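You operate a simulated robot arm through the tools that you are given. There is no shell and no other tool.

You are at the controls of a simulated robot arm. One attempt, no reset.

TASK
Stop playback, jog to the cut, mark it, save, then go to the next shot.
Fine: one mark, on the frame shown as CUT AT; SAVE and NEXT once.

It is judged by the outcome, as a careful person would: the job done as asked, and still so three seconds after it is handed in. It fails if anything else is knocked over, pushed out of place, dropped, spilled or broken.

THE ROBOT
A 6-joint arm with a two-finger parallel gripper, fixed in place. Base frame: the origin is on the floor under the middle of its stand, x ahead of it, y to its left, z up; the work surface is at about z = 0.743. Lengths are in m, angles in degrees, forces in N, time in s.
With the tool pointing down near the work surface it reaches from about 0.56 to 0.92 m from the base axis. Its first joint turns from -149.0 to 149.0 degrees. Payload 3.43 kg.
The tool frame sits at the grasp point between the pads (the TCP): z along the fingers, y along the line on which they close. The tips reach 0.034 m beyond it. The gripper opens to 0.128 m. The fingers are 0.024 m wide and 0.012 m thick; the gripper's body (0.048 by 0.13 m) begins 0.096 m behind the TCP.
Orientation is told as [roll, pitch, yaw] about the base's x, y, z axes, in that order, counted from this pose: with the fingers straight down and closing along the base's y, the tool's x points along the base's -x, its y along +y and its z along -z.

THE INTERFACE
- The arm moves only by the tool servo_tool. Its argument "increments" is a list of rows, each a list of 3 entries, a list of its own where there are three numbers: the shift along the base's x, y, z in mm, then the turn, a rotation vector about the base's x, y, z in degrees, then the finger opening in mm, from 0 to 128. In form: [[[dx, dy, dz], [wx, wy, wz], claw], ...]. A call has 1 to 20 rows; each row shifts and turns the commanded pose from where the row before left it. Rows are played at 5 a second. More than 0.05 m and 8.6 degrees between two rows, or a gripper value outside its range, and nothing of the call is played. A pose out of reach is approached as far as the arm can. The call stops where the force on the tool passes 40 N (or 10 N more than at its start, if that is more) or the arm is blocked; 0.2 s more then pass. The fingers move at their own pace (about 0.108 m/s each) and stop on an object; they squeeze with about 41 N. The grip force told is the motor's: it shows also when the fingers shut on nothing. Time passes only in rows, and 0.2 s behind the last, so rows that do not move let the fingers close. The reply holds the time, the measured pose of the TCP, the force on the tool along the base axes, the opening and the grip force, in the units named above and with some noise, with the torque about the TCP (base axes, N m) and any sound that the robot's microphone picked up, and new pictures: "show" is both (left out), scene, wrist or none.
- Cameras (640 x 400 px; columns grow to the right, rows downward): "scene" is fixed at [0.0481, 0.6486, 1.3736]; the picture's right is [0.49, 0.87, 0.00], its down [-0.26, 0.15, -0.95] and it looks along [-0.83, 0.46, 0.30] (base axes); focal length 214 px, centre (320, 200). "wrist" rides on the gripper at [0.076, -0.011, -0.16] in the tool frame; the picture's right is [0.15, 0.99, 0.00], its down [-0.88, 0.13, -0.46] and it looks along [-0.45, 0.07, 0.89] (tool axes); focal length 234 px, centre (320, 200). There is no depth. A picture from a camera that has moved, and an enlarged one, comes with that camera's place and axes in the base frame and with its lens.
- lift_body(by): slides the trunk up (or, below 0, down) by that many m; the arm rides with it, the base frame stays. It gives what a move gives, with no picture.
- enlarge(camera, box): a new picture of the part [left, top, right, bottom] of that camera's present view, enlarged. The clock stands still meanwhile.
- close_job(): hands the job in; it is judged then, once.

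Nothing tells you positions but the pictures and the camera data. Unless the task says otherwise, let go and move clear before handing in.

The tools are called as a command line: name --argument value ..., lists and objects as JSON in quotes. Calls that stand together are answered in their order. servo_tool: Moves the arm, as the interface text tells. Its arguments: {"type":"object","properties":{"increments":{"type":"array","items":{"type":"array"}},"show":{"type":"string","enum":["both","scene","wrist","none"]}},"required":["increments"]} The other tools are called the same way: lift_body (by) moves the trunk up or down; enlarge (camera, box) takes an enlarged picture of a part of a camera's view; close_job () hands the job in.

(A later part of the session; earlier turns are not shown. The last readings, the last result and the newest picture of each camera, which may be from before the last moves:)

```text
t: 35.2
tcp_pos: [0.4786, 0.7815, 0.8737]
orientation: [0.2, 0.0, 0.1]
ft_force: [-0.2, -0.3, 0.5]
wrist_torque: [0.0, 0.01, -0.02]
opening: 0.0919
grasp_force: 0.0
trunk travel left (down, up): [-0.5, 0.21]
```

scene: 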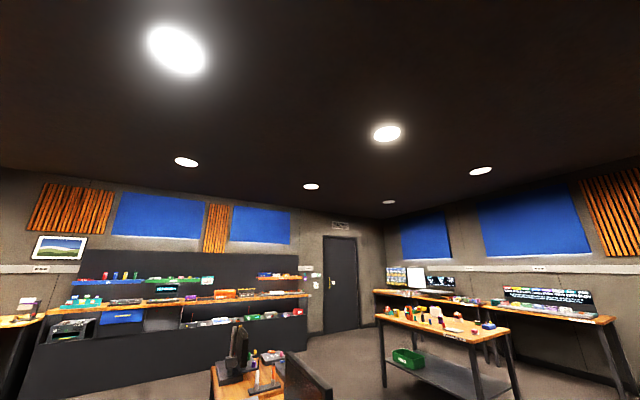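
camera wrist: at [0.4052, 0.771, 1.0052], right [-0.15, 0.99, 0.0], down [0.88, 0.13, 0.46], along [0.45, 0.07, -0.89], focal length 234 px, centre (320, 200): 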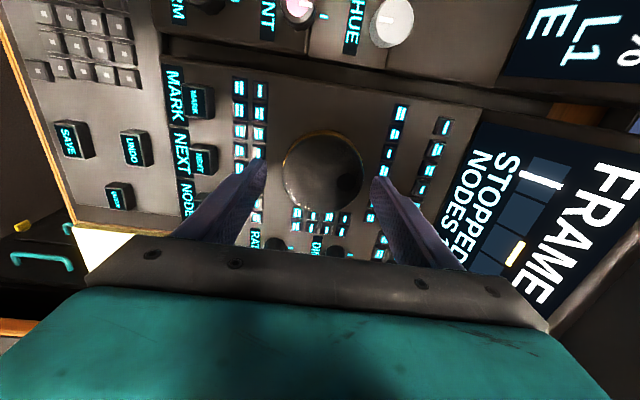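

The trunk is down by 0.15 m and the tool is at z 0.874. Pooling all views, the wheel's top centre is about (0.479, 0.786, 0.808), so I shift to that and lower to tips just above its top.

servo_tool --increments '[[[1, 4.5, 0], [0, 0, 0], 92], [[0, 0, -12], [0, 0, 0], 92], [[0, 0, -12], [0, 0, 0], 92], [[0, 0, 0], [0, 0, 0], 92]]' --show "wrist"

enlarge --camera "wrist" --box '[220, 80, 420, 240]'

```text
t: 36.2
tcp_pos: [0.4779, 0.7816, 0.8489]
orientation: [0.1, 0.0, 0.1]
ft_force: [-0.6, -0.2, -0.6]
wrist_torque: [0.0, 0.01, -0.02]
opening: 0.0923
grasp_force: 0.1
out of reach, approached as far as the arm can: row 1
trunk travel left (down, up): [-0.5, 0.21]
camera wrist: at [0.4035, 0.771, 1.0093], right [-0.15, 0.99, 0.0], down [0.88, 0.13, 0.46], along [0.45, 0.07, -0.89], focal length 234 px, centre (320, 200)
```

wrist: 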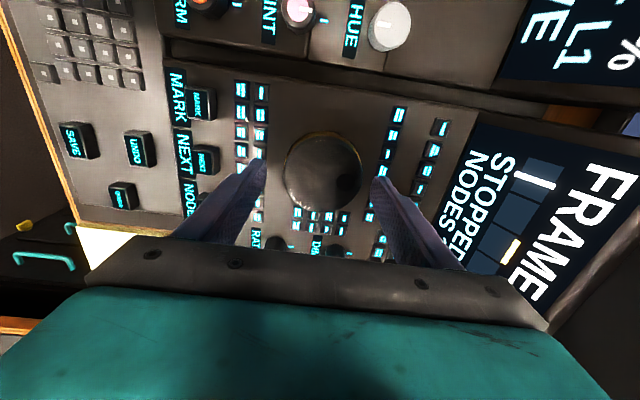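

```text
2.50 times, centred on (320, 160) of wrist
camera zoom: at [0.4035, 0.771, 1.0093], right [-0.15, 0.99, 0.0], down [0.88, 0.13, 0.46], along [0.45, 0.07, -0.89], focal length 585 px, centre (320, 300)
```

zoom: 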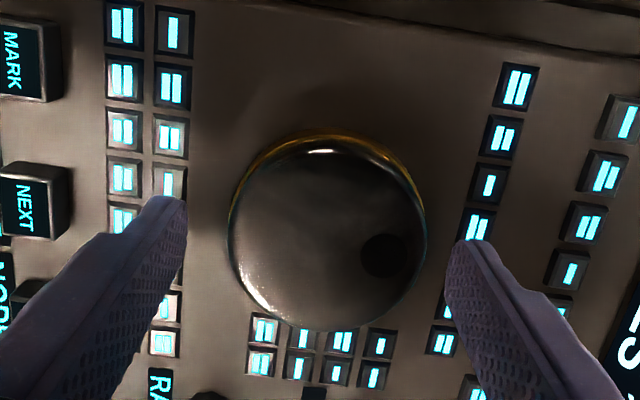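

Tool-down reach is just short here, so I will lean the tool about 8° outward within the finger-pad plane. That brings the wrist inward while the pads stay tangent to the wheel. First I raise the trunk 0.1 m, then lean and yaw to about 25°.

lift_body --by 0.1

servo_tool --increments '[[[-4, -4, 0], [0, 0, 0], 92], [[0, 0, 0], [0, -4, 0], 92], [[0, 0, 0], [0, -4, 0], 92], [[0, 0, 0], [0, 0, 5], 92], [[0, 0, 0], [0, 0, 5], 92], [[0, 0, 0], [0, 0, 5], 92], [[0, 0, 0], [0, 0, 5], 92], [[0, 0, 0], [0, 0, 5], 92]]' --show "wrist"

```text
t: 37.5
tcp_pos: [0.4792, 0.7822, 0.9486]
orientation: [0.0, 0.0, 0.2]
ft_force: [-0.6, -0.5, 0.4]
wrist_torque: [0.01, -0.01, -0.08]
opening: 0.0921
grasp_force: 0.0
trunk travel left (down, up): [-0.6, 0.11]
```

```text
t: 39.3
tcp_pos: [0.4734, 0.7779, 0.9489]
orientation: [0.0, -8.0, 25.3]
ft_force: [-0.3, -0.4, 0.5]
wrist_torque: [0.03, 0.01, 0.01]
opening: 0.0922
grasp_force: 0.1
trunk travel left (down, up): [-0.6, 0.11]
camera wrist: at [0.3924, 0.7266, 1.0972], right [-0.55, 0.83, -0.02], down [0.68, 0.46, 0.57], along [0.49, 0.31, -0.82], focal length 234 px, centre (320, 200)
```

wrist: 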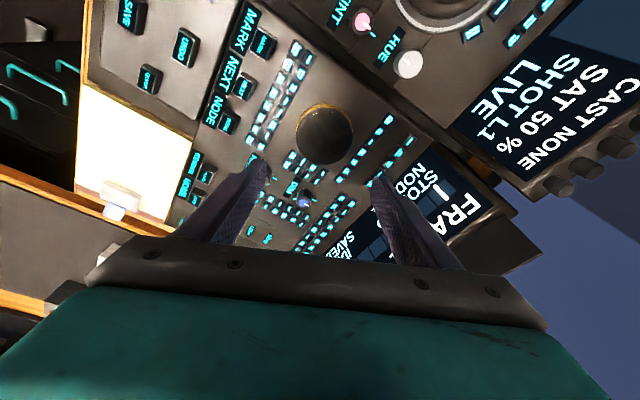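

servo_tool --increments '[[[1.6, 6.2, 0], [0, 0, 0], 92], [[0, 0, -25], [0, 0, 0], 92], [[0, 0, -25], [0, 0, 0], 92], [[0, 0, -25], [0, 0, 0], 92], [[0, 0, -20], [0, 0, 0], 92], [[0, 0, 0], [0, 0, 0], 92]]' --show "wrist"

enlarge --camera "wrist" --box '[220, 80, 420, 240]'

```text
t: 40.7
tcp_pos: [0.4752, 0.7855, 0.8531]
orientation: [0.1, -8.1, 25.1]
ft_force: [0.7, 0.9, 0.4]
wrist_torque: [0.03, 0.01, -0.04]
opening: 0.0919
grasp_force: 0.1
trunk travel left (down, up): [-0.6, 0.11]
camera wrist: at [0.3935, 0.7336, 1.0017], right [-0.55, 0.83, -0.02], down [0.68, 0.46, 0.57], along [0.49, 0.3, -0.82], focal length 234 px, centre (320, 200)
```

wrist: 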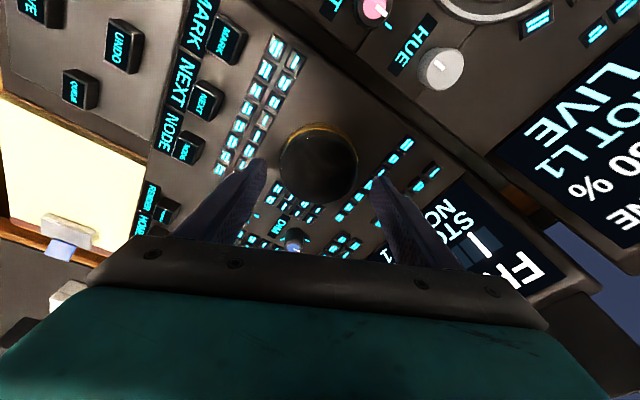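

```text
2.50 times, centred on (320, 160) of wrist
camera zoom: at [0.3935, 0.7336, 1.0017], right [-0.55, 0.83, -0.02], down [0.68, 0.46, 0.57], along [0.49, 0.3, -0.82], focal length 585 px, centre (320, 300)
```

zoom: 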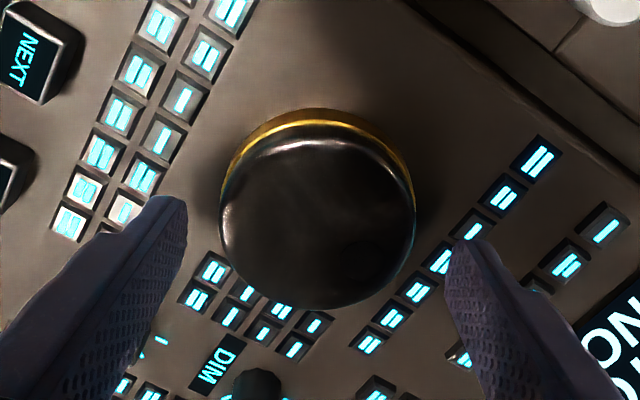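

The pose is reachable with the lean. The wheel is about 1.3 mm off along the closing line, so I correct that and lower until the tip's lowest edge is near z 0.798, above the small keys.

servo_tool --increments '[[[0.5, -1.2, 0], [0, 0, 0], 92], [[0, 0, -8], [0, 0, 0], 92], [[0, 0, -6], [0, 0, 0], 92], [[0, 0, -4], [0, 0, 0], 92], [[0, 0, -1.5], [0, 0, 0], 92], [[0, 0, 0], [0, 0, 0], 92]]' --show "wrist"

enlarge --camera "wrist" --box '[220, 80, 420, 240]'

```text
t: 42.1
tcp_pos: [0.4766, 0.7831, 0.8354]
orientation: [0.0, -8.0, 25.1]
ft_force: [-0.5, 0.4, -0.2]
wrist_torque: [-0.01, -0.02, -0.01]
opening: 0.0921
grasp_force: 0.1
trunk travel left (down, up): [-0.6, 0.11]
camera wrist: at [0.394, 0.7322, 0.9829], right [-0.55, 0.83, -0.02], down [0.68, 0.46, 0.57], along [0.49, 0.3, -0.82], focal length 234 px, centre (320, 200)
```

wrist: 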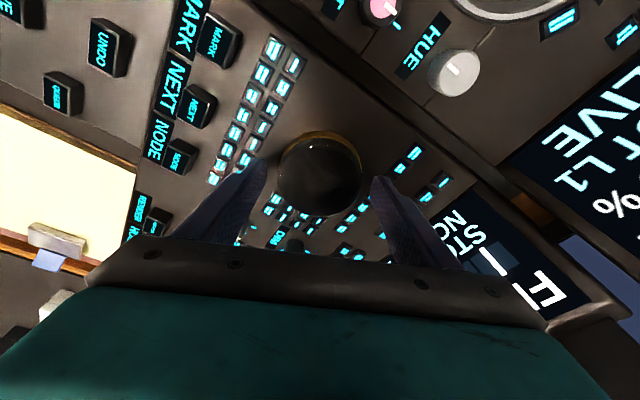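

```text
2.50 times, centred on (320, 160) of wrist
camera zoom: at [0.394, 0.7322, 0.9829], right [-0.55, 0.83, -0.02], down [0.68, 0.46, 0.57], along [0.49, 0.3, -0.82], focal length 585 px, centre (320, 300)
```

zoom: 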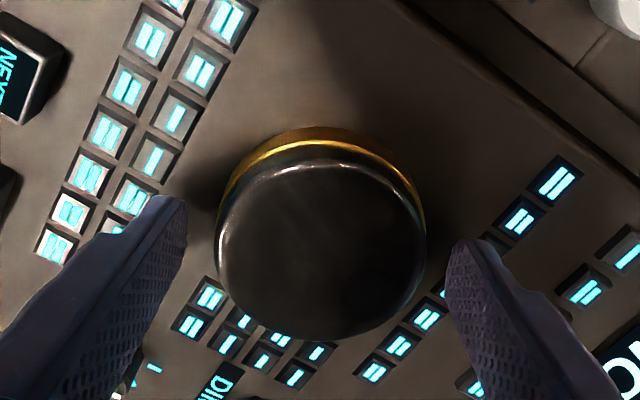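

Gaps to the wheel show it about 1.4 mm off, so the earlier position was the centred one. I move back by that, lower 3 mm more, and begin to close slowly.

servo_tool --increments '[[[0.3, 1.7, 0], [0, 0, 0], 92], [[0, 0, -1.5], [0, 0, 0], 90], [[0, 0, -1.5], [0, 0, 0], 86], [[0, 0, 0], [0, 0, 0], 82], [[0, 0, 0], [0, 0, 0], 80], [[0, 0, 0], [0, 0, 0], 78]]' --show "wrist"

enlarge --camera "wrist" --box '[220, 80, 420, 240]'

```text
t: 43.5
tcp_pos: [0.4772, 0.7845, 0.8307]
orientation: [0.1, -8.0, 25.1]
ft_force: [-0.2, 1.0, -0.3]
wrist_torque: [-0.01, -0.01, -0.01]
opening: 0.0779
grasp_force: 0.0
trunk travel left (down, up): [-0.6, 0.11]
camera wrist: at [0.3946, 0.734, 0.98], right [-0.55, 0.83, -0.02], down [0.68, 0.46, 0.57], along [0.49, 0.3, -0.82], focal length 234 px, centre (320, 200)
```

wrist: 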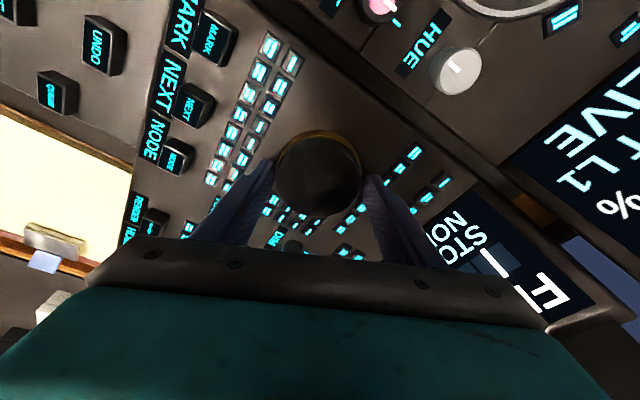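

```text
2.50 times, centred on (320, 160) of wrist
camera zoom: at [0.3946, 0.734, 0.98], right [-0.55, 0.83, -0.02], down [0.68, 0.46, 0.57], along [0.49, 0.3, -0.82], focal length 585 px, centre (320, 300)
```

zoom: 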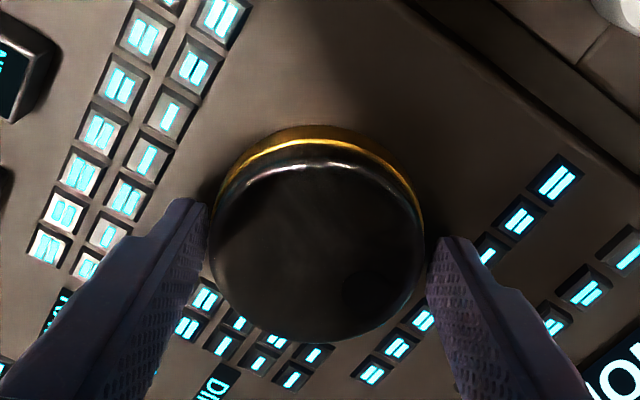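

The gap is about 1 mm on the left and 3 mm on the right, so I shift 0.9 mm to centre and close gently onto the rim.

servo_tool --increments '[[[0.4, -0.8, 0], [0, 0, 0], 78], [[0, 0, 0], [0, 0, 0], 76], [[0, 0, 0], [0, 0, 0], 75], [[0, 0, 0], [0, 0, 0], 74.5]]' --show "wrist"

enlarge --camera "wrist" --box '[220, 80, 420, 240]'

```text
t: 44.5
tcp_pos: [0.4774, 0.7844, 0.8319]
orientation: [0.2, -8.0, 25.1]
ft_force: [-0.2, -0.6, 0.9]
wrist_torque: [-0.01, -0.01, -0.01]
opening: 0.0749
grasp_force: 0.1
trunk travel left (down, up): [-0.6, 0.11]
camera wrist: at [0.3952, 0.7331, 0.9801], right [-0.55, 0.83, -0.02], down [0.68, 0.46, 0.57], along [0.49, 0.3, -0.82], focal length 234 px, centre (320, 200)
```

wrist: 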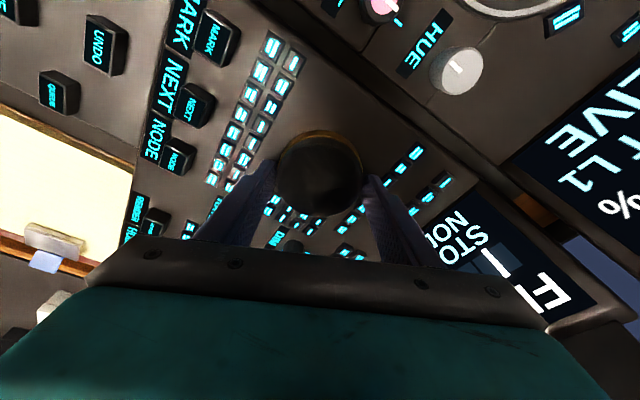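

```text
2.50 times, centred on (320, 160) of wrist
camera zoom: at [0.3952, 0.7331, 0.9801], right [-0.55, 0.83, -0.02], down [0.68, 0.46, 0.57], along [0.49, 0.3, -0.82], focal length 585 px, centre (320, 300)
```

zoom: 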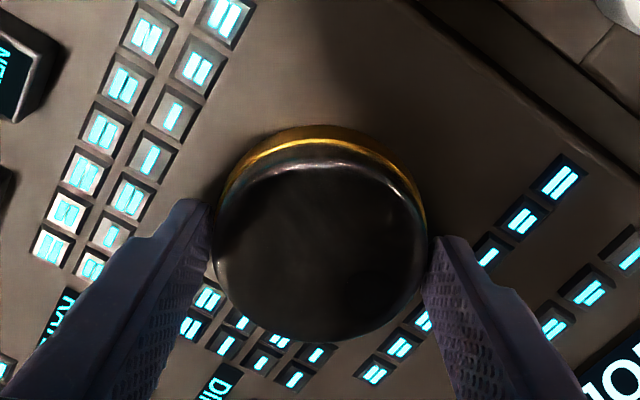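

Nearly touching on both sides with no side force. I close further in half-millimetre steps.

servo_tool --increments '[[[0, 0, 0], [0, 0, 0], 74], [[0, 0, 0], [0, 0, 0], 73.5], [[0, 0, 0], [0, 0, 0], 73]]' --show "none"

```text
t: 45.3
tcp_pos: [0.4782, 0.7833, 0.8301]
orientation: [0.1, -8.0, 25.1]
ft_force: [0.4, -2.5, 0.0]
wrist_torque: [-0.07, 0.01, 0.0]
opening: 0.074
grasp_force: 1.1
trunk travel left (down, up): [-0.6, 0.11]
```

The wheel is about 74 mm across; one finger touches first with 2.5 N. I shift 0.5 mm with the force and close a bit more.

servo_tool --increments '[[[0.2, -0.5, 0], [0, 0, 0], 73], [[0, 0, 0], [0, 0, 0], 72.5], [[0, 0, 0], [0, 0, 0], 72], [[0, 0, 0], [0, 0, 0], 71]]' --show "wrist"

enlarge --camera "wrist" --box '[420, 180, 580, 320]'

```text
t: 46.3
tcp_pos: [0.4777, 0.7845, 0.831]
orientation: [0.1, -8.0, 25.1]
ft_force: [0.1, 2.1, 0.1]
wrist_torque: [-0.04, -0.07, -0.04]
opening: 0.0734
grasp_force: 44.8
trunk travel left (down, up): [-0.6, 0.11]
camera wrist: at [0.3951, 0.7327, 0.98], right [-0.55, 0.83, -0.02], down [0.68, 0.46, 0.57], along [0.49, 0.3, -0.82], focal length 234 px, centre (320, 200)
```

wrist: 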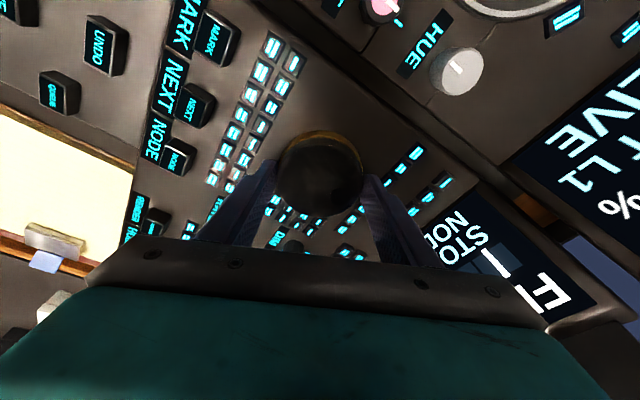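

```text
2.86 times, centred on (500, 250) of wrist
camera zoom: at [0.3951, 0.7327, 0.98], right [-0.55, 0.83, -0.02], down [0.68, 0.46, 0.57], along [0.49, 0.3, -0.82], focal length 669 px, centre (-194, 57)
```

zoom: 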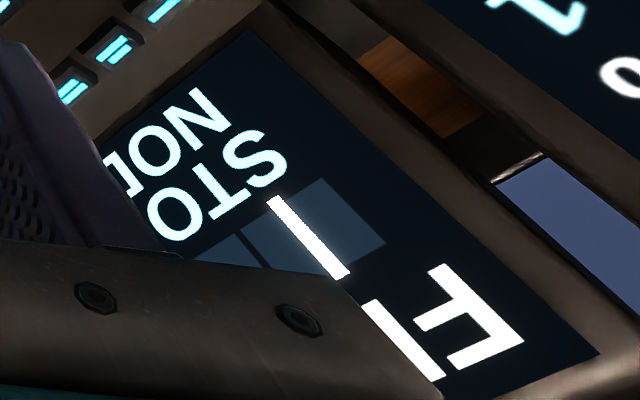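

The wheel is gripped and the side load is balanced. I turn it clockwise 10° in small rows about its own axis and check the screen.

servo_tool --increments '[[[-0.05, 0.06, 0], [0, 0, -2.5], 71], [[-0.05, 0.06, 0], [0, 0, -2.5], 71], [[-0.05, 0.06, 0], [0, 0, -2.5], 71], [[-0.05, 0.06, 0], [0, 0, -2.5], 71]]' --show "wrist"

enlarge --camera "wrist" --box '[420, 160, 600, 320]'

```text
t: 47.3
tcp_pos: [0.4769, 0.7846, 0.8328]
orientation: [0.1, -8.1, 15.1]
ft_force: [4.4, 8.4, 2.3]
wrist_torque: [-0.43, 0.19, 0.0]
opening: 0.0735
grasp_force: 44.7
trunk travel left (down, up): [-0.6, 0.11]
camera wrist: at [0.3871, 0.7484, 0.98], right [-0.4, 0.92, -0.02], down [0.75, 0.33, 0.58], along [0.53, 0.21, -0.82], focal length 234 px, centre (320, 200)
```

wrist: 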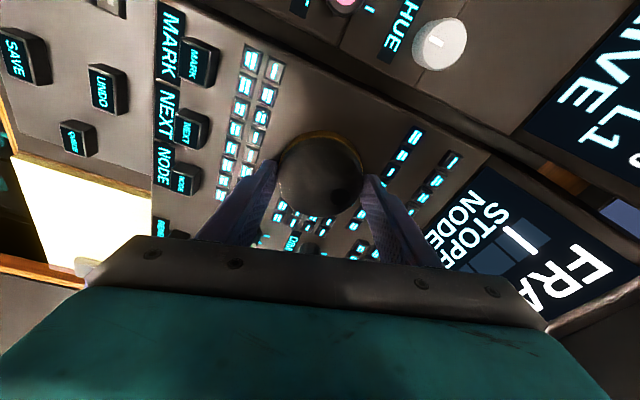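

```text
2.50 times, centred on (510, 240) of wrist
camera zoom: at [0.3871, 0.7484, 0.98], right [-0.4, 0.92, -0.02], down [0.75, 0.33, 0.58], along [0.53, 0.21, -0.82], focal length 585 px, centre (-155, 100)
```

zoom: 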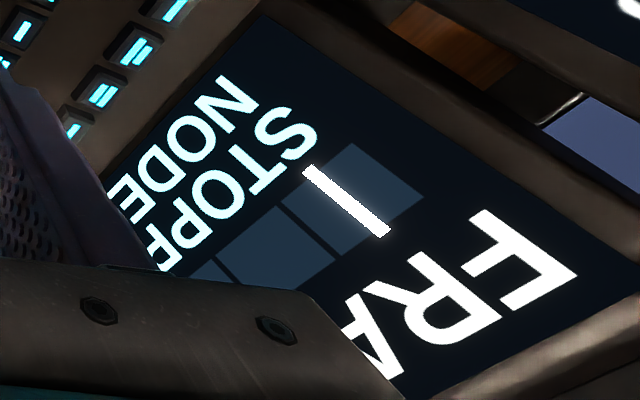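

The wheel turned with the grip, though about 9 N of side load built up. I ease the centre by (0.4, 0.8) mm and turn 10° more.

servo_tool --increments '[[[0.4, 0.8, 0], [0, 0, 0], 71], [[-0.05, 0.06, 0], [0, 0, -2.5], 71], [[-0.05, 0.06, 0], [0, 0, -2.5], 71], [[-0.05, 0.06, 0], [0, 0, -2.5], 71], [[-0.05, 0.06, 0], [0, 0, -2.5], 71]]' --show "wrist"

enlarge --camera "wrist" --box '[240, 100, 400, 240]'

```text
t: 48.5
tcp_pos: [0.4759, 0.7848, 0.8316]
orientation: [0.1, -8.0, 4.9]
ft_force: [4.1, 0.0, 1.9]
wrist_torque: [0.18, 0.04, 0.03]
opening: 0.0734
grasp_force: 45.1
trunk travel left (down, up): [-0.6, 0.11]
camera wrist: at [0.3822, 0.7654, 0.9801], right [-0.23, 0.97, -0.02], down [0.79, 0.2, 0.57], along [0.56, 0.12, -0.82], focal length 234 px, centre (320, 200)
```

wrist: 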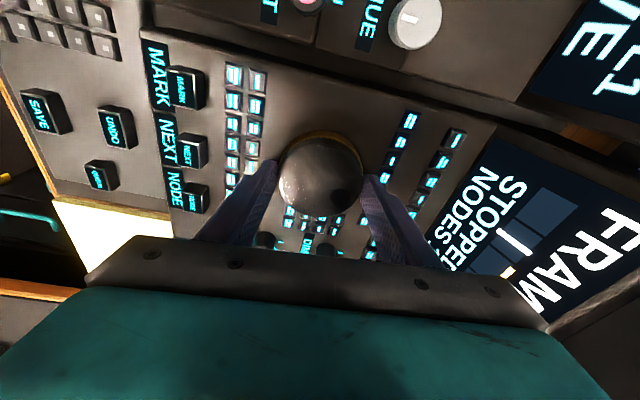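

```text
2.86 times, centred on (320, 170) of wrist
camera zoom: at [0.3822, 0.7654, 0.9801], right [-0.23, 0.97, -0.02], down [0.79, 0.2, 0.57], along [0.56, 0.12, -0.82], focal length 669 px, centre (320, 286)
```

zoom: 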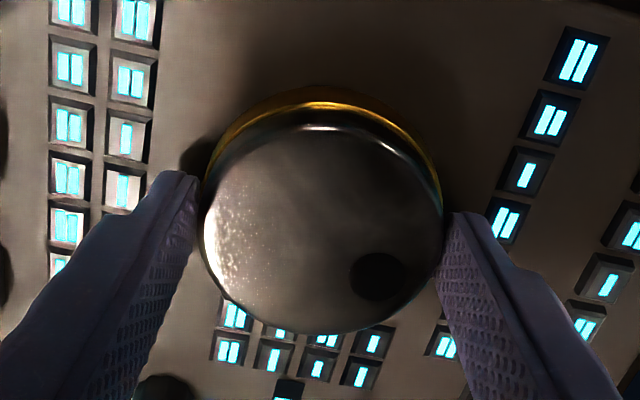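

enlarge --camera "wrist" --box '[440, 120, 640, 320]'

```text
2.00 times, centred on (540, 220) of wrist
camera zoom: at [0.3822, 0.7654, 0.9801], right [-0.23, 0.97, -0.02], down [0.79, 0.2, 0.57], along [0.56, 0.12, -0.82], focal length 468 px, centre (-120, 160)
```

zoom: 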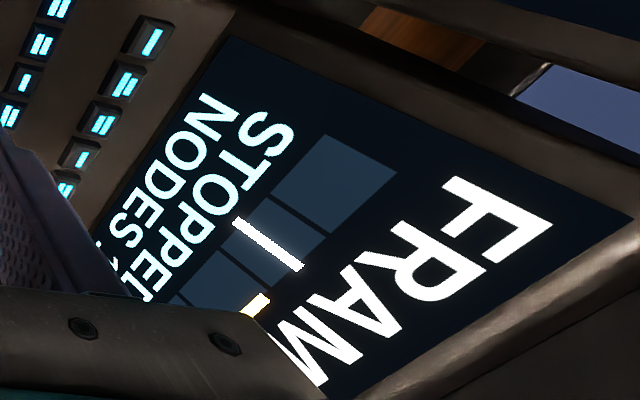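

The white bar moved to cell 2, so clockwise is forward, at roughly 15–20° per frame; the yellow CUT mark is in cell 3. I go on in 5° steps, watching the marker.

servo_tool --increments '[[[0.2, 0.06, 0], [0, 0, -2.5], 71], [[0, 0.06, 0], [0, 0, -2.5], 71], [[0, 0, 0], [0, 0, 0], 71]]' --show "wrist"

enlarge --camera "wrist" --box '[440, 120, 640, 320]'

```text
t: 49.3
tcp_pos: [0.4774, 0.7852, 0.8318]
orientation: [0.1, -8.0, 0.0]
ft_force: [2.2, -1.6, -0.8]
wrist_torque: [-0.19, -0.23, -0.02]
opening: 0.0738
grasp_force: 44.9
trunk travel left (down, up): [-0.6, 0.11]
camera wrist: at [0.3809, 0.7742, 0.9801], right [-0.15, 0.99, -0.02], down [0.81, 0.13, 0.57], along [0.57, 0.07, -0.82], focal length 234 px, centre (320, 200)
```

wrist: 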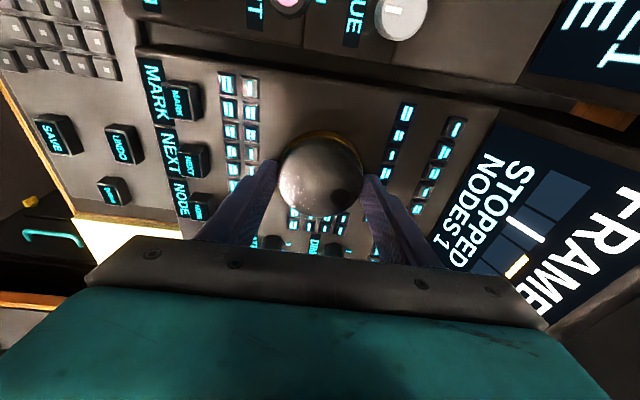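

```text
2.00 times, centred on (540, 220) of wrist
camera zoom: at [0.3809, 0.7742, 0.9801], right [-0.15, 0.99, -0.02], down [0.81, 0.13, 0.57], along [0.57, 0.07, -0.82], focal length 468 px, centre (-120, 160)
```

zoom: 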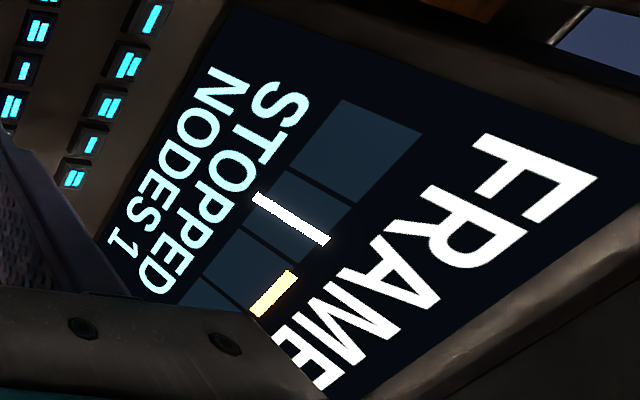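

Still in cell 2 at 25° turned, and the load is low. I continue another 5°.

servo_tool --increments '[[[0, 0.06, 0], [0, 0, -2.5], 71], [[0, 0.06, 0], [0, 0, -2.5], 71], [[0, 0, 0], [0, 0, 0], 71]]' --show "wrist"

enlarge --camera "wrist" --box '[440, 120, 640, 320]'

```text
t: 50.1
tcp_pos: [0.4782, 0.785, 0.8309]
orientation: [0.1, -7.9, -5.0]
ft_force: [2.1, 0.6, 0.6]
wrist_torque: [-1.44, 0.31, 0.01]
opening: 0.0733
grasp_force: 44.8
trunk travel left (down, up): [-0.6, 0.11]
camera wrist: at [0.3802, 0.7828, 0.9801], right [-0.06, 1.0, -0.02], down [0.82, 0.06, 0.57], along [0.57, 0.02, -0.82], focal length 234 px, centre (320, 200)
```

wrist: 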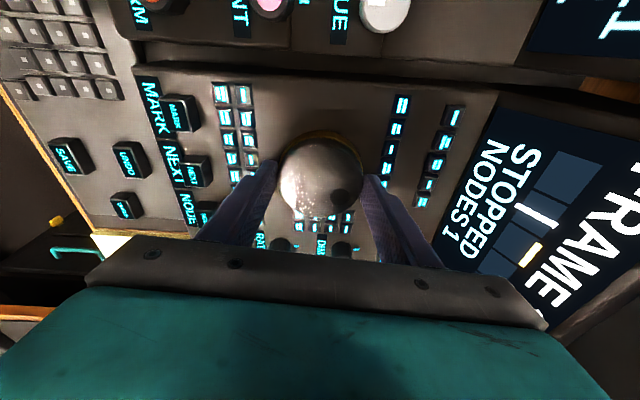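

```text
2.00 times, centred on (540, 220) of wrist
camera zoom: at [0.3802, 0.7828, 0.9801], right [-0.06, 1.0, -0.02], down [0.82, 0.06, 0.57], along [0.57, 0.02, -0.82], focal length 468 px, centre (-120, 160)
```

zoom: 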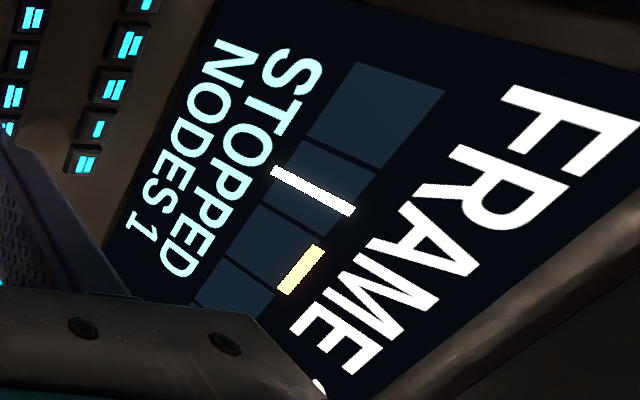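

servo_tool --increments '[[[0, 0.06, 0], [0, 0, -2.5], 71], [[0, 0.06, 0], [0, 0, -2.5], 71], [[0, 0, 0], [0, 0, 0], 71]]' --show "wrist"

enlarge --camera "wrist" --box '[440, 120, 640, 320]'

```text
t: 50.9
tcp_pos: [0.4784, 0.7847, 0.8316]
orientation: [0.2, -8.0, -10.0]
ft_force: [-0.5, -4.5, -0.2]
wrist_torque: [-0.47, 0.03, -0.05]
opening: 0.0737
grasp_force: 45.5
trunk travel left (down, up): [-0.6, 0.11]
camera wrist: at [0.3804, 0.7916, 0.9801], right [0.03, 1.0, -0.02], down [0.82, -0.01, 0.57], along [0.57, -0.03, -0.82], focal length 234 px, centre (320, 200)
```

wrist: 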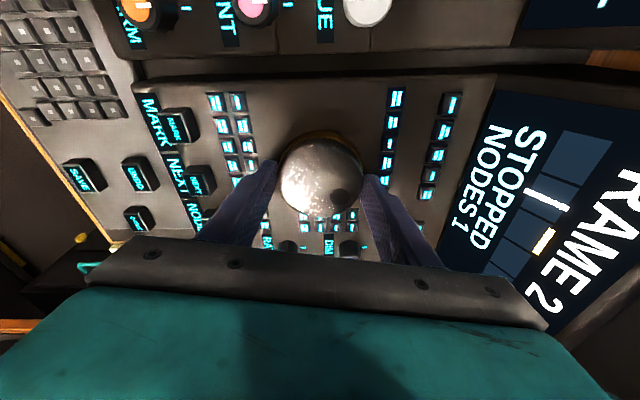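

```text
2.00 times, centred on (540, 220) of wrist
camera zoom: at [0.3804, 0.7916, 0.9801], right [0.03, 1.0, -0.02], down [0.82, -0.01, 0.57], along [0.57, -0.03, -0.82], focal length 468 px, centre (-120, 160)
```

zoom: 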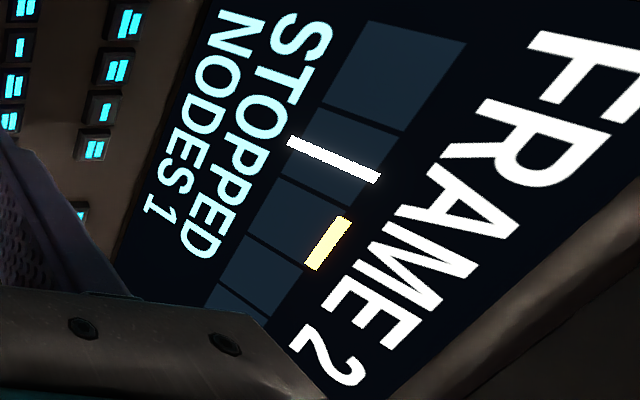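

FRAME 2 is readable at 35° turned, so a frame is more than 20°. I keep on in 5° steps.

servo_tool --increments '[[[0, -0.2, 0], [0, 0, -2.5], 71], [[0, 0, 0], [0, 0, -2.5], 71], [[0, 0, 0], [0, 0, 0], 71]]' --show "wrist"

enlarge --camera "wrist" --box '[440, 120, 640, 320]'

```text
t: 51.7
tcp_pos: [0.4783, 0.7855, 0.831]
orientation: [0.2, -8.0, -15.1]
ft_force: [2.5, -0.3, 2.2]
wrist_torque: [-0.94, 0.6, -0.02]
opening: 0.0734
grasp_force: 44.9
trunk travel left (down, up): [-0.6, 0.11]
camera wrist: at [0.3812, 0.8002, 0.9801], right [0.12, 0.99, -0.02], down [0.81, -0.08, 0.57], along [0.57, -0.08, -0.82], focal length 234 px, centre (320, 200)
```

wrist: 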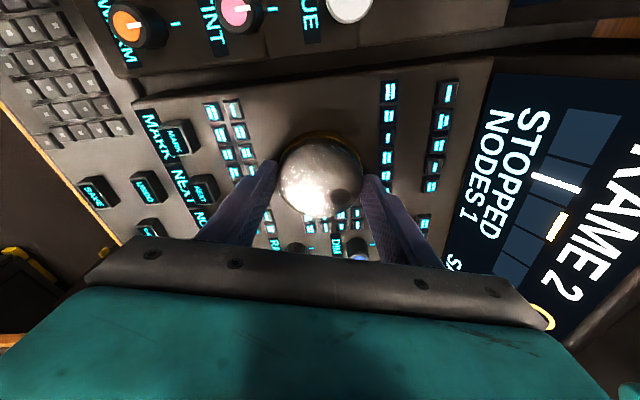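

```text
2.00 times, centred on (540, 220) of wrist
camera zoom: at [0.3812, 0.8002, 0.9801], right [0.12, 0.99, -0.02], down [0.81, -0.08, 0.57], along [0.57, -0.08, -0.82], focal length 468 px, centre (-120, 160)
```

zoom: 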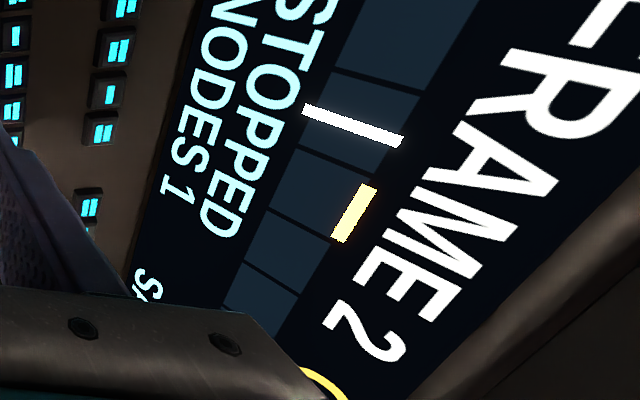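

servo_tool --increments '[[[0.1, 0, 0], [0, 0, -2.5], 71], [[0, 0, 0], [0, 0, -2.5], 71], [[0, 0, 0], [0, 0, 0], 71]]' --show "wrist"

enlarge --camera "wrist" --box '[440, 120, 640, 320]'

```text
t: 52.5
tcp_pos: [0.4767, 0.7859, 0.8308]
orientation: [0.2, -8.0, -20.0]
ft_force: [2.8, 0.8, 2.3]
wrist_torque: [-0.89, 0.52, -0.02]
opening: 0.0733
grasp_force: 45.3
trunk travel left (down, up): [-0.6, 0.11]
camera wrist: at [0.3828, 0.8086, 0.98], right [0.2, 0.98, -0.02], down [0.8, -0.15, 0.57], along [0.56, -0.13, -0.82], focal length 234 px, centre (320, 200)
```

wrist: 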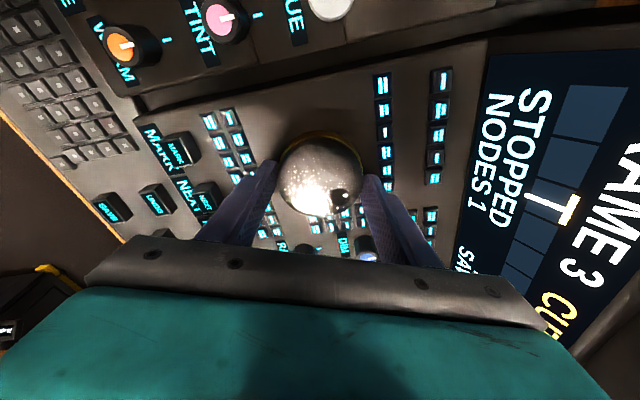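

```text
2.00 times, centred on (540, 220) of wrist
camera zoom: at [0.3828, 0.8086, 0.98], right [0.2, 0.98, -0.02], down [0.8, -0.15, 0.57], along [0.56, -0.13, -0.82], focal length 468 px, centre (-120, 160)
```

zoom: 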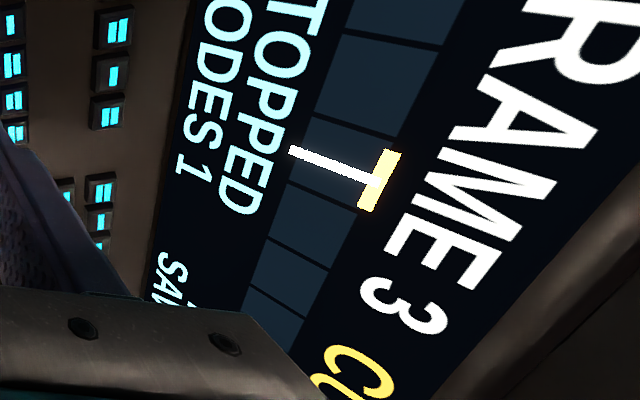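

FRAME 3, with the white bar on the yellow CUT mark. I just crossed the step, so I add about 6° for margin in the middle of the frame.

servo_tool --increments '[[[0, 0, 0], [0, 0, -2], 71], [[0, 0, 0], [0, 0, -2], 71], [[0, 0, 0], [0, 0, -2], 71], [[0, 0, 0], [0, 0, 0], 71]]' --show "wrist"

enlarge --camera "wrist" --box '[440, 120, 640, 320]'

```text
t: 53.5
tcp_pos: [0.4776, 0.7856, 0.8325]
orientation: [0.2, -8.1, -25.9]
ft_force: [4.4, 5.3, 3.1]
wrist_torque: [0.15, -0.03, 0.02]
opening: 0.0735
grasp_force: 44.8
trunk travel left (down, up): [-0.6, 0.11]
camera wrist: at [0.3857, 0.8187, 0.98], right [0.3, 0.95, -0.02], down [0.78, -0.24, 0.57], along [0.54, -0.19, -0.82], focal length 234 px, centre (320, 200)
```

wrist: 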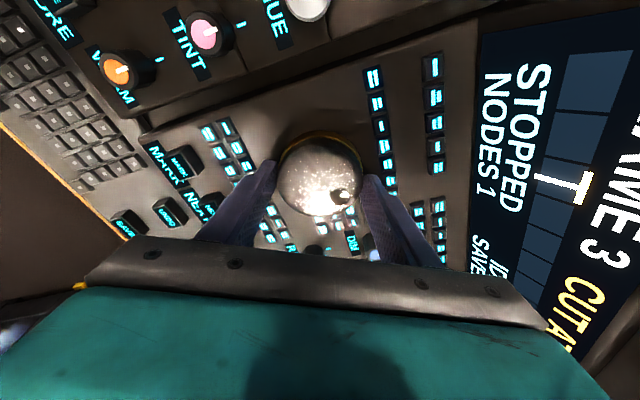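

```text
2.00 times, centred on (540, 220) of wrist
camera zoom: at [0.3857, 0.8187, 0.98], right [0.3, 0.95, -0.02], down [0.78, -0.24, 0.57], along [0.54, -0.19, -0.82], focal length 468 px, centre (-120, 160)
```

zoom: 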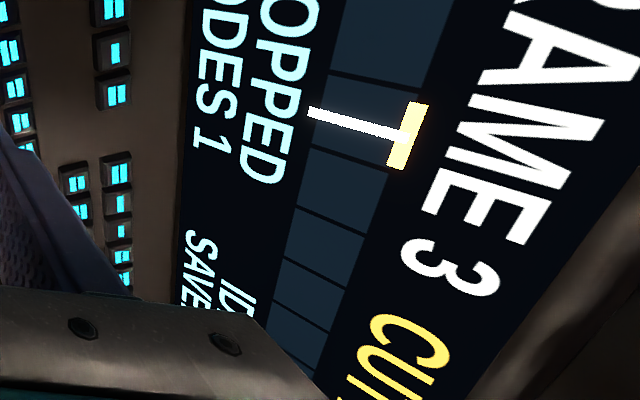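

FRAME 3 is steady at 51° turned, about 8° past the step. I ease the side load, open the fingers slowly, and look.

servo_tool --increments '[[[0.3, 0.4, 0], [0, 0, -1.5], 71], [[0, 0, 0], [0, 0, 0], 72.5], [[0, 0, 0], [0, 0, 0], 74], [[0, 0, 0], [0, 0, 0], 76], [[0, 0, 0], [0, 0, 0], 80], [[0, 0, 0], [0, 0, 0], 86]]' --show "wrist"

enlarge --camera "wrist" --box '[440, 120, 640, 320]'

```text
t: 54.9
tcp_pos: [0.4779, 0.7865, 0.8313]
orientation: [0.0, -8.0, -27.4]
ft_force: [-0.4, -1.0, -0.4]
wrist_torque: [0.0, 0.01, 0.01]
opening: 0.0857
grasp_force: 0.0
trunk travel left (down, up): [-0.6, 0.11]
camera wrist: at [0.3865, 0.8212, 0.9801], right [0.33, 0.94, -0.02], down [0.78, -0.26, 0.57], along [0.54, -0.2, -0.82], focal length 234 px, centre (320, 200)
```

wrist: 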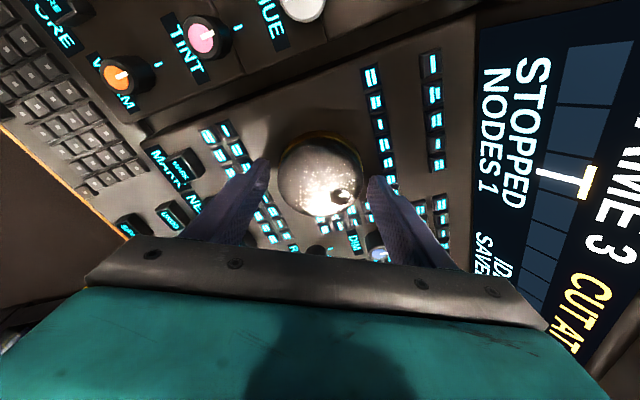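

```text
2.00 times, centred on (540, 220) of wrist
camera zoom: at [0.3865, 0.8212, 0.9801], right [0.33, 0.94, -0.02], down [0.78, -0.26, 0.57], along [0.54, -0.2, -0.82], focal length 468 px, centre (-120, 160)
```

zoom: 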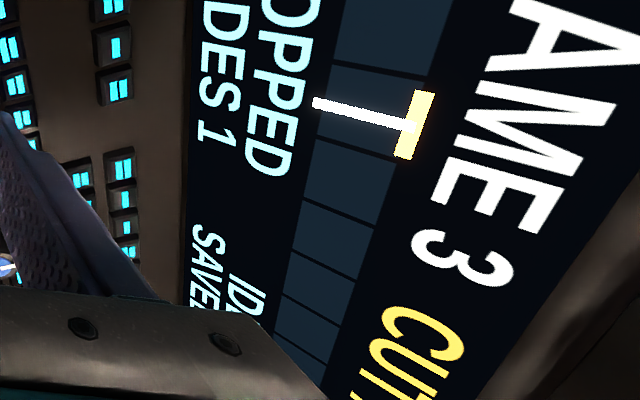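

FRAME 3 stays after release. I go straight up clear of the wheel, then move inward while removing the lean and yaw, and close the fingers for pressing MARK.

servo_tool --increments '[[[0, 0, 6], [0, 0, 0], 88], [[0, 0, 14], [0, 0, 0], 92], [[0, 0, 30], [0, 0, 0], 92], [[0, 0, 40], [0, 0, 0], 92], [[-6, -16, 0], [1.84, 3.55, 0], 60], [[-6, -16, 0], [1.84, 3.55, 0], 20], [[-6, -16, 0], [0, 0, 5.5], 0], [[-6, -16, 0], [0, 0, 5.5], 0], [[-6, -16, 0], [0, 0, 5.5], 0], [[-6, -16, 0], [0, 0, 5.5], 0], [[-6, -16, 0], [0, 0, 5.4], 0], [[0, 0, 0], [0, 0, 0], 0]]' --show "wrist"

enlarge --camera "wrist" --box '[230, 90, 410, 230]'

```text
t: 57.5
tcp_pos: [0.4359, 0.6741, 0.9218]
orientation: [0.1, 0.0, 0.1]
ft_force: [0.8, -0.6, -0.6]
wrist_torque: [0.0, 0.01, -0.04]
opening: 0.0
grasp_force: 33.2
trunk travel left (down, up): [-0.6, 0.11]
camera wrist: at [0.3605, 0.663, 1.0822], right [-0.15, 0.99, 0.0], down [0.88, 0.13, 0.46], along [0.45, 0.07, -0.89], focal length 234 px, centre (320, 200)
```

wrist: 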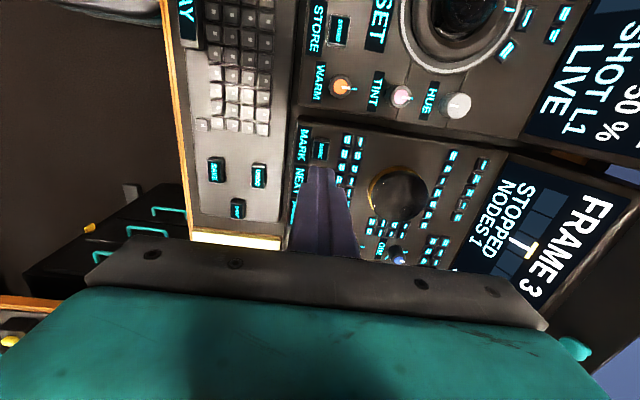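

```text
2.86 times, centred on (320, 160) of wrist
camera zoom: at [0.3605, 0.663, 1.0822], right [-0.15, 0.99, 0.0], down [0.88, 0.13, 0.46], along [0.45, 0.07, -0.89], focal length 669 px, centre (320, 314)
```

zoom: 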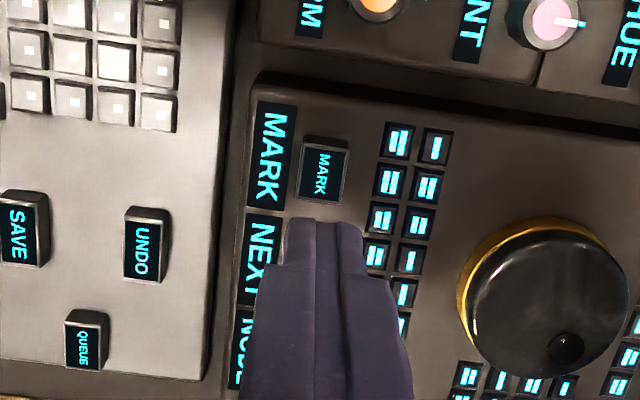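

FRAME 3 is confirmed, and the MARK button is right below at about (0.4357, 0.6755, 0.802). I lower to about 14 mm above it and check.

servo_tool --increments '[[[0, 1, -20], [0, 0, 0], 0], [[0, 0, -20], [0, 0, 0], 0], [[0, 0, -20], [0, 0, 0], 0], [[0, 0, -12], [0, 0, 0], 0], [[0, 0, 0], [0, 0, 0], 0]]' --show "wrist"

enlarge --camera "wrist" --box '[230, 90, 410, 230]'

```text
t: 58.7
tcp_pos: [0.4367, 0.676, 0.8502]
orientation: [0.0, 0.0, 0.0]
ft_force: [0.7, -0.8, -0.2]
wrist_torque: [0.01, -0.01, 0.04]
opening: 0.0
grasp_force: 32.9
trunk travel left (down, up): [-0.6, 0.11]
camera wrist: at [0.3609, 0.6641, 1.0102], right [-0.15, 0.99, 0.0], down [0.88, 0.13, 0.46], along [0.45, 0.07, -0.89], focal length 234 px, centre (320, 200)
```

wrist: 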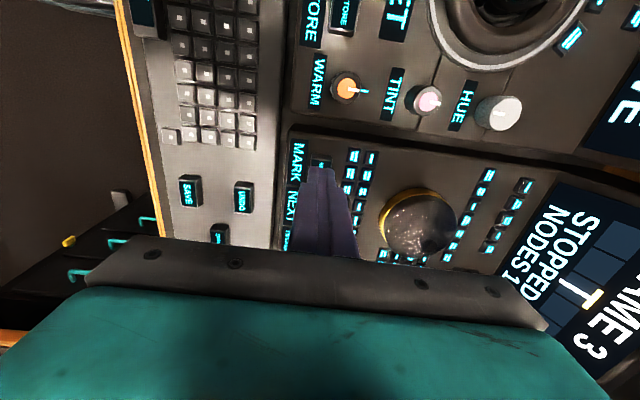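

```text
2.86 times, centred on (320, 160) of wrist
camera zoom: at [0.3609, 0.6641, 1.0102], right [-0.15, 0.99, 0.0], down [0.88, 0.13, 0.46], along [0.45, 0.07, -0.89], focal length 669 px, centre (320, 314)
```

zoom: 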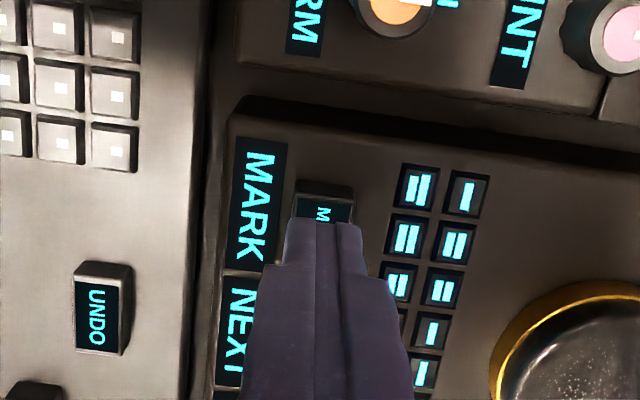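

Aligned over MARK with clearance to the neighbouring keys. I press slowly until the click.

servo_tool --increments '[[[0, 0, -4], [0, 0, 0], 0], [[0, 0, -4], [0, 0, 0], 0], [[0, 0, -3], [0, 0, 0], 0], [[0, 0, -1], [0, 0, 0], 0], [[0, 0, -1], [0, 0, 0], 0]]' --show "none"

```text
t: 59.9
tcp_pos: [0.4364, 0.6751, 0.8363]
orientation: [0.1, 0.0, 0.0]
ft_force: [0.2, -0.3, 0.9]
wrist_torque: [0.0, -0.02, -0.01]
opening: 0.0
grasp_force: 32.9
trunk travel left (down, up): [-0.6, 0.11]
```

servo_tool --increments '[[[0, 0, -1], [0, 0, 0], 0], [[0, 0, -1], [0, 0, 0], 0]]' --show "none"

```text
t: 60.5
tcp_pos: [0.4363, 0.6743, 0.8357]
orientation: [0.1, 0.0, -0.1]
ft_force: [0.5, 1.4, 2.1]
wrist_torque: [0.03, 0.0, 0.01]
opening: 0.0
grasp_force: 32.8
trunk travel left (down, up): [-0.6, 0.11]
```

Contact has begun at 2 N with no click yet. I go on 1 mm at a time.

servo_tool --increments '[[[0, 0, -1], [0, 0, 0], 0]]' --show "none"

```text
t: 60.9
tcp_pos: [0.436, 0.674, 0.8348]
orientation: [0.1, -0.1, 0.0]
ft_force: [0.4, 1.4, 2.8]
wrist_torque: [0.02, -0.04, 0.03]
opening: 0.0
grasp_force: 33.5
trunk travel left (down, up): [-0.6, 0.11]
heard: click
```

A click was heard. I raise the tool straight up and read the screen.

servo_tool --increments '[[[0, 0, 3], [0, 0, 0], 0], [[0, 0, 12], [0, 0, 0], 0], [[0, 0, 30], [0, 0, 0], 0], [[0, 0, 40], [0, 0, 0], 0], [[0, 0, 0], [0, 0, 0], 0]]' --show "wrist"

enlarge --camera "wrist" --box '[440, 140, 640, 330]'

```text
t: 62.1
tcp_pos: [0.4345, 0.6747, 0.9202]
orientation: [0.1, 0.0, -0.1]
ft_force: [0.4, -0.5, 0.2]
wrist_torque: [-0.01, 0.03, -0.01]
opening: 0.0002
grasp_force: 32.8
trunk travel left (down, up): [-0.6, 0.11]
camera wrist: at [0.3604, 0.6638, 1.0796], right [-0.15, 0.99, 0.0], down [0.88, 0.13, 0.46], along [0.45, 0.07, -0.89], focal length 234 px, centre (320, 200)
```

wrist: 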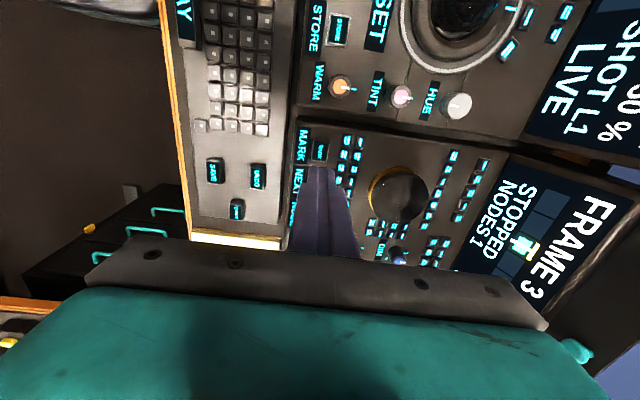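

```text
2.11 times, centred on (540, 235) of wrist
camera zoom: at [0.3604, 0.6638, 1.0796], right [-0.15, 0.99, 0.0], down [0.88, 0.13, 0.46], along [0.45, 0.07, -0.89], focal length 493 px, centre (-143, 126)
```

zoom: 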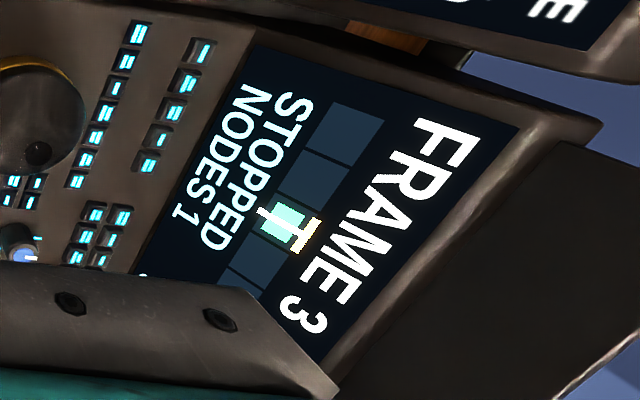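

Cell 3 is lit, so the mark is on frame 3. SAVE is next: I travel to above (0.4955, 0.536).

servo_tool --increments '[[[7.5, -17.3, 0], [0, 0, 0], 0], [[7.5, -17.3, 0], [0, 0, 0], 0], [[7.5, -17.3, 0], [0, 0, 0], 0], [[7.5, -17.3, 0], [0, 0, 0], 0], [[7.5, -17.3, 0], [0, 0, 0], 0], [[7.5, -17.3, 0], [0, 0, 0], 0], [[7.5, -17.3, 0], [0, 0, 0], 0], [[7.5, -17.3, 0], [0, 0, 0], 0], [[0, 0, 0], [0, 0, 0], 0]]' --show "wrist"

enlarge --camera "wrist" --box '[230, 90, 410, 230]'

```text
t: 64.1
tcp_pos: [0.4964, 0.5364, 0.9183]
orientation: [0.2, 0.1, 0.0]
ft_force: [0.3, -0.3, 0.0]
wrist_torque: [0.02, -0.01, 0.01]
opening: 0.0002
grasp_force: 33.2
trunk travel left (down, up): [-0.6, 0.11]
camera wrist: at [0.4206, 0.5257, 1.079], right [-0.15, 0.99, 0.0], down [0.88, 0.13, 0.46], along [0.45, 0.07, -0.89], focal length 234 px, centre (320, 200)
```

wrist: 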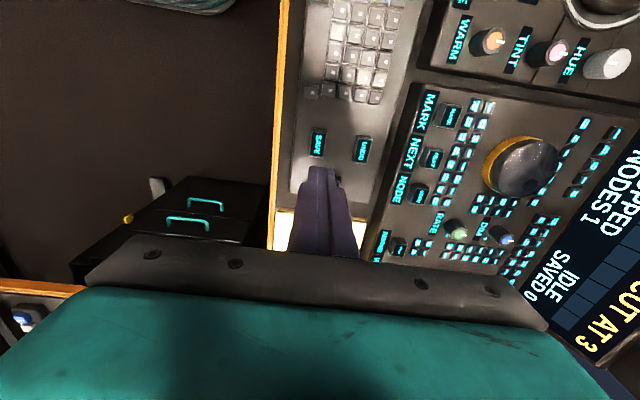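

```text
2.86 times, centred on (320, 160) of wrist
camera zoom: at [0.4206, 0.5257, 1.079], right [-0.15, 0.99, 0.0], down [0.88, 0.13, 0.46], along [0.45, 0.07, -0.89], focal length 669 px, centre (320, 314)
```

zoom: 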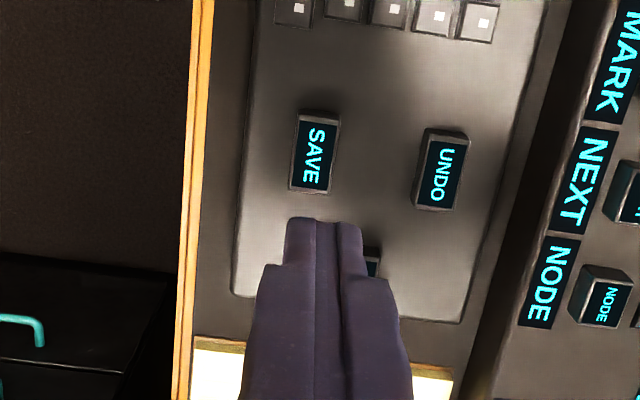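

SAVE reads about 2 mm to -y of the tip axis; the screen still shows "SAVED 0" and "CUT AT 3". I correct and lower to about 14 mm above it.

servo_tool --increments '[[[-0.5, -2, -20], [0, 0, 0], 0], [[0, 0, -20], [0, 0, 0], 0], [[0, 0, -20], [0, 0, 0], 0], [[0, 0, -20], [0, 0, 0], 0], [[0, 0, -16], [0, 0, 0], 0], [[0, 0, 0], [0, 0, 0], 0]]' --show "wrist"

enlarge --camera "wrist" --box '[230, 90, 410, 230]'

```text
t: 65.5
tcp_pos: [0.4949, 0.5351, 0.8219]
orientation: [0.2, 0.0, 0.0]
ft_force: [-0.4, 0.6, 0.8]
wrist_torque: [-0.01, -0.01, 0.0]
opening: 0.0
grasp_force: 33.2
trunk travel left (down, up): [-0.6, 0.11]
camera wrist: at [0.4204, 0.5237, 0.9824], right [-0.15, 0.99, 0.0], down [0.88, 0.13, 0.46], along [0.45, 0.07, -0.89], focal length 234 px, centre (320, 200)
```

wrist: 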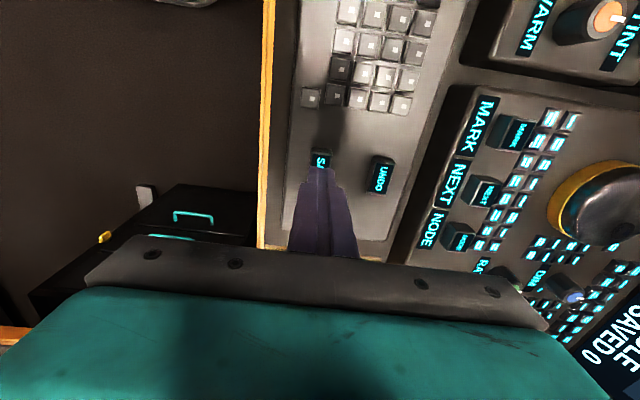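

```text
2.86 times, centred on (320, 160) of wrist
camera zoom: at [0.4204, 0.5237, 0.9824], right [-0.15, 0.99, 0.0], down [0.88, 0.13, 0.46], along [0.45, 0.07, -0.89], focal length 669 px, centre (320, 314)
```

zoom: 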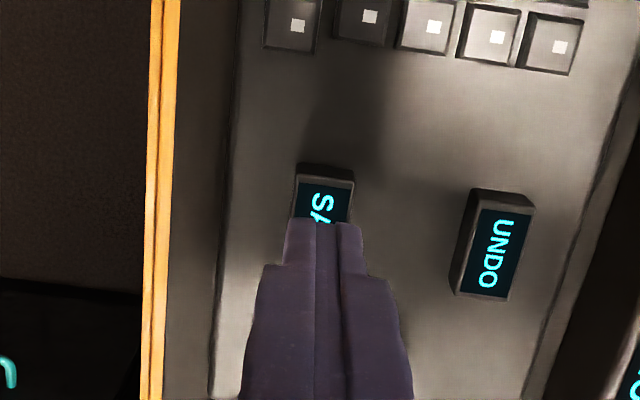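

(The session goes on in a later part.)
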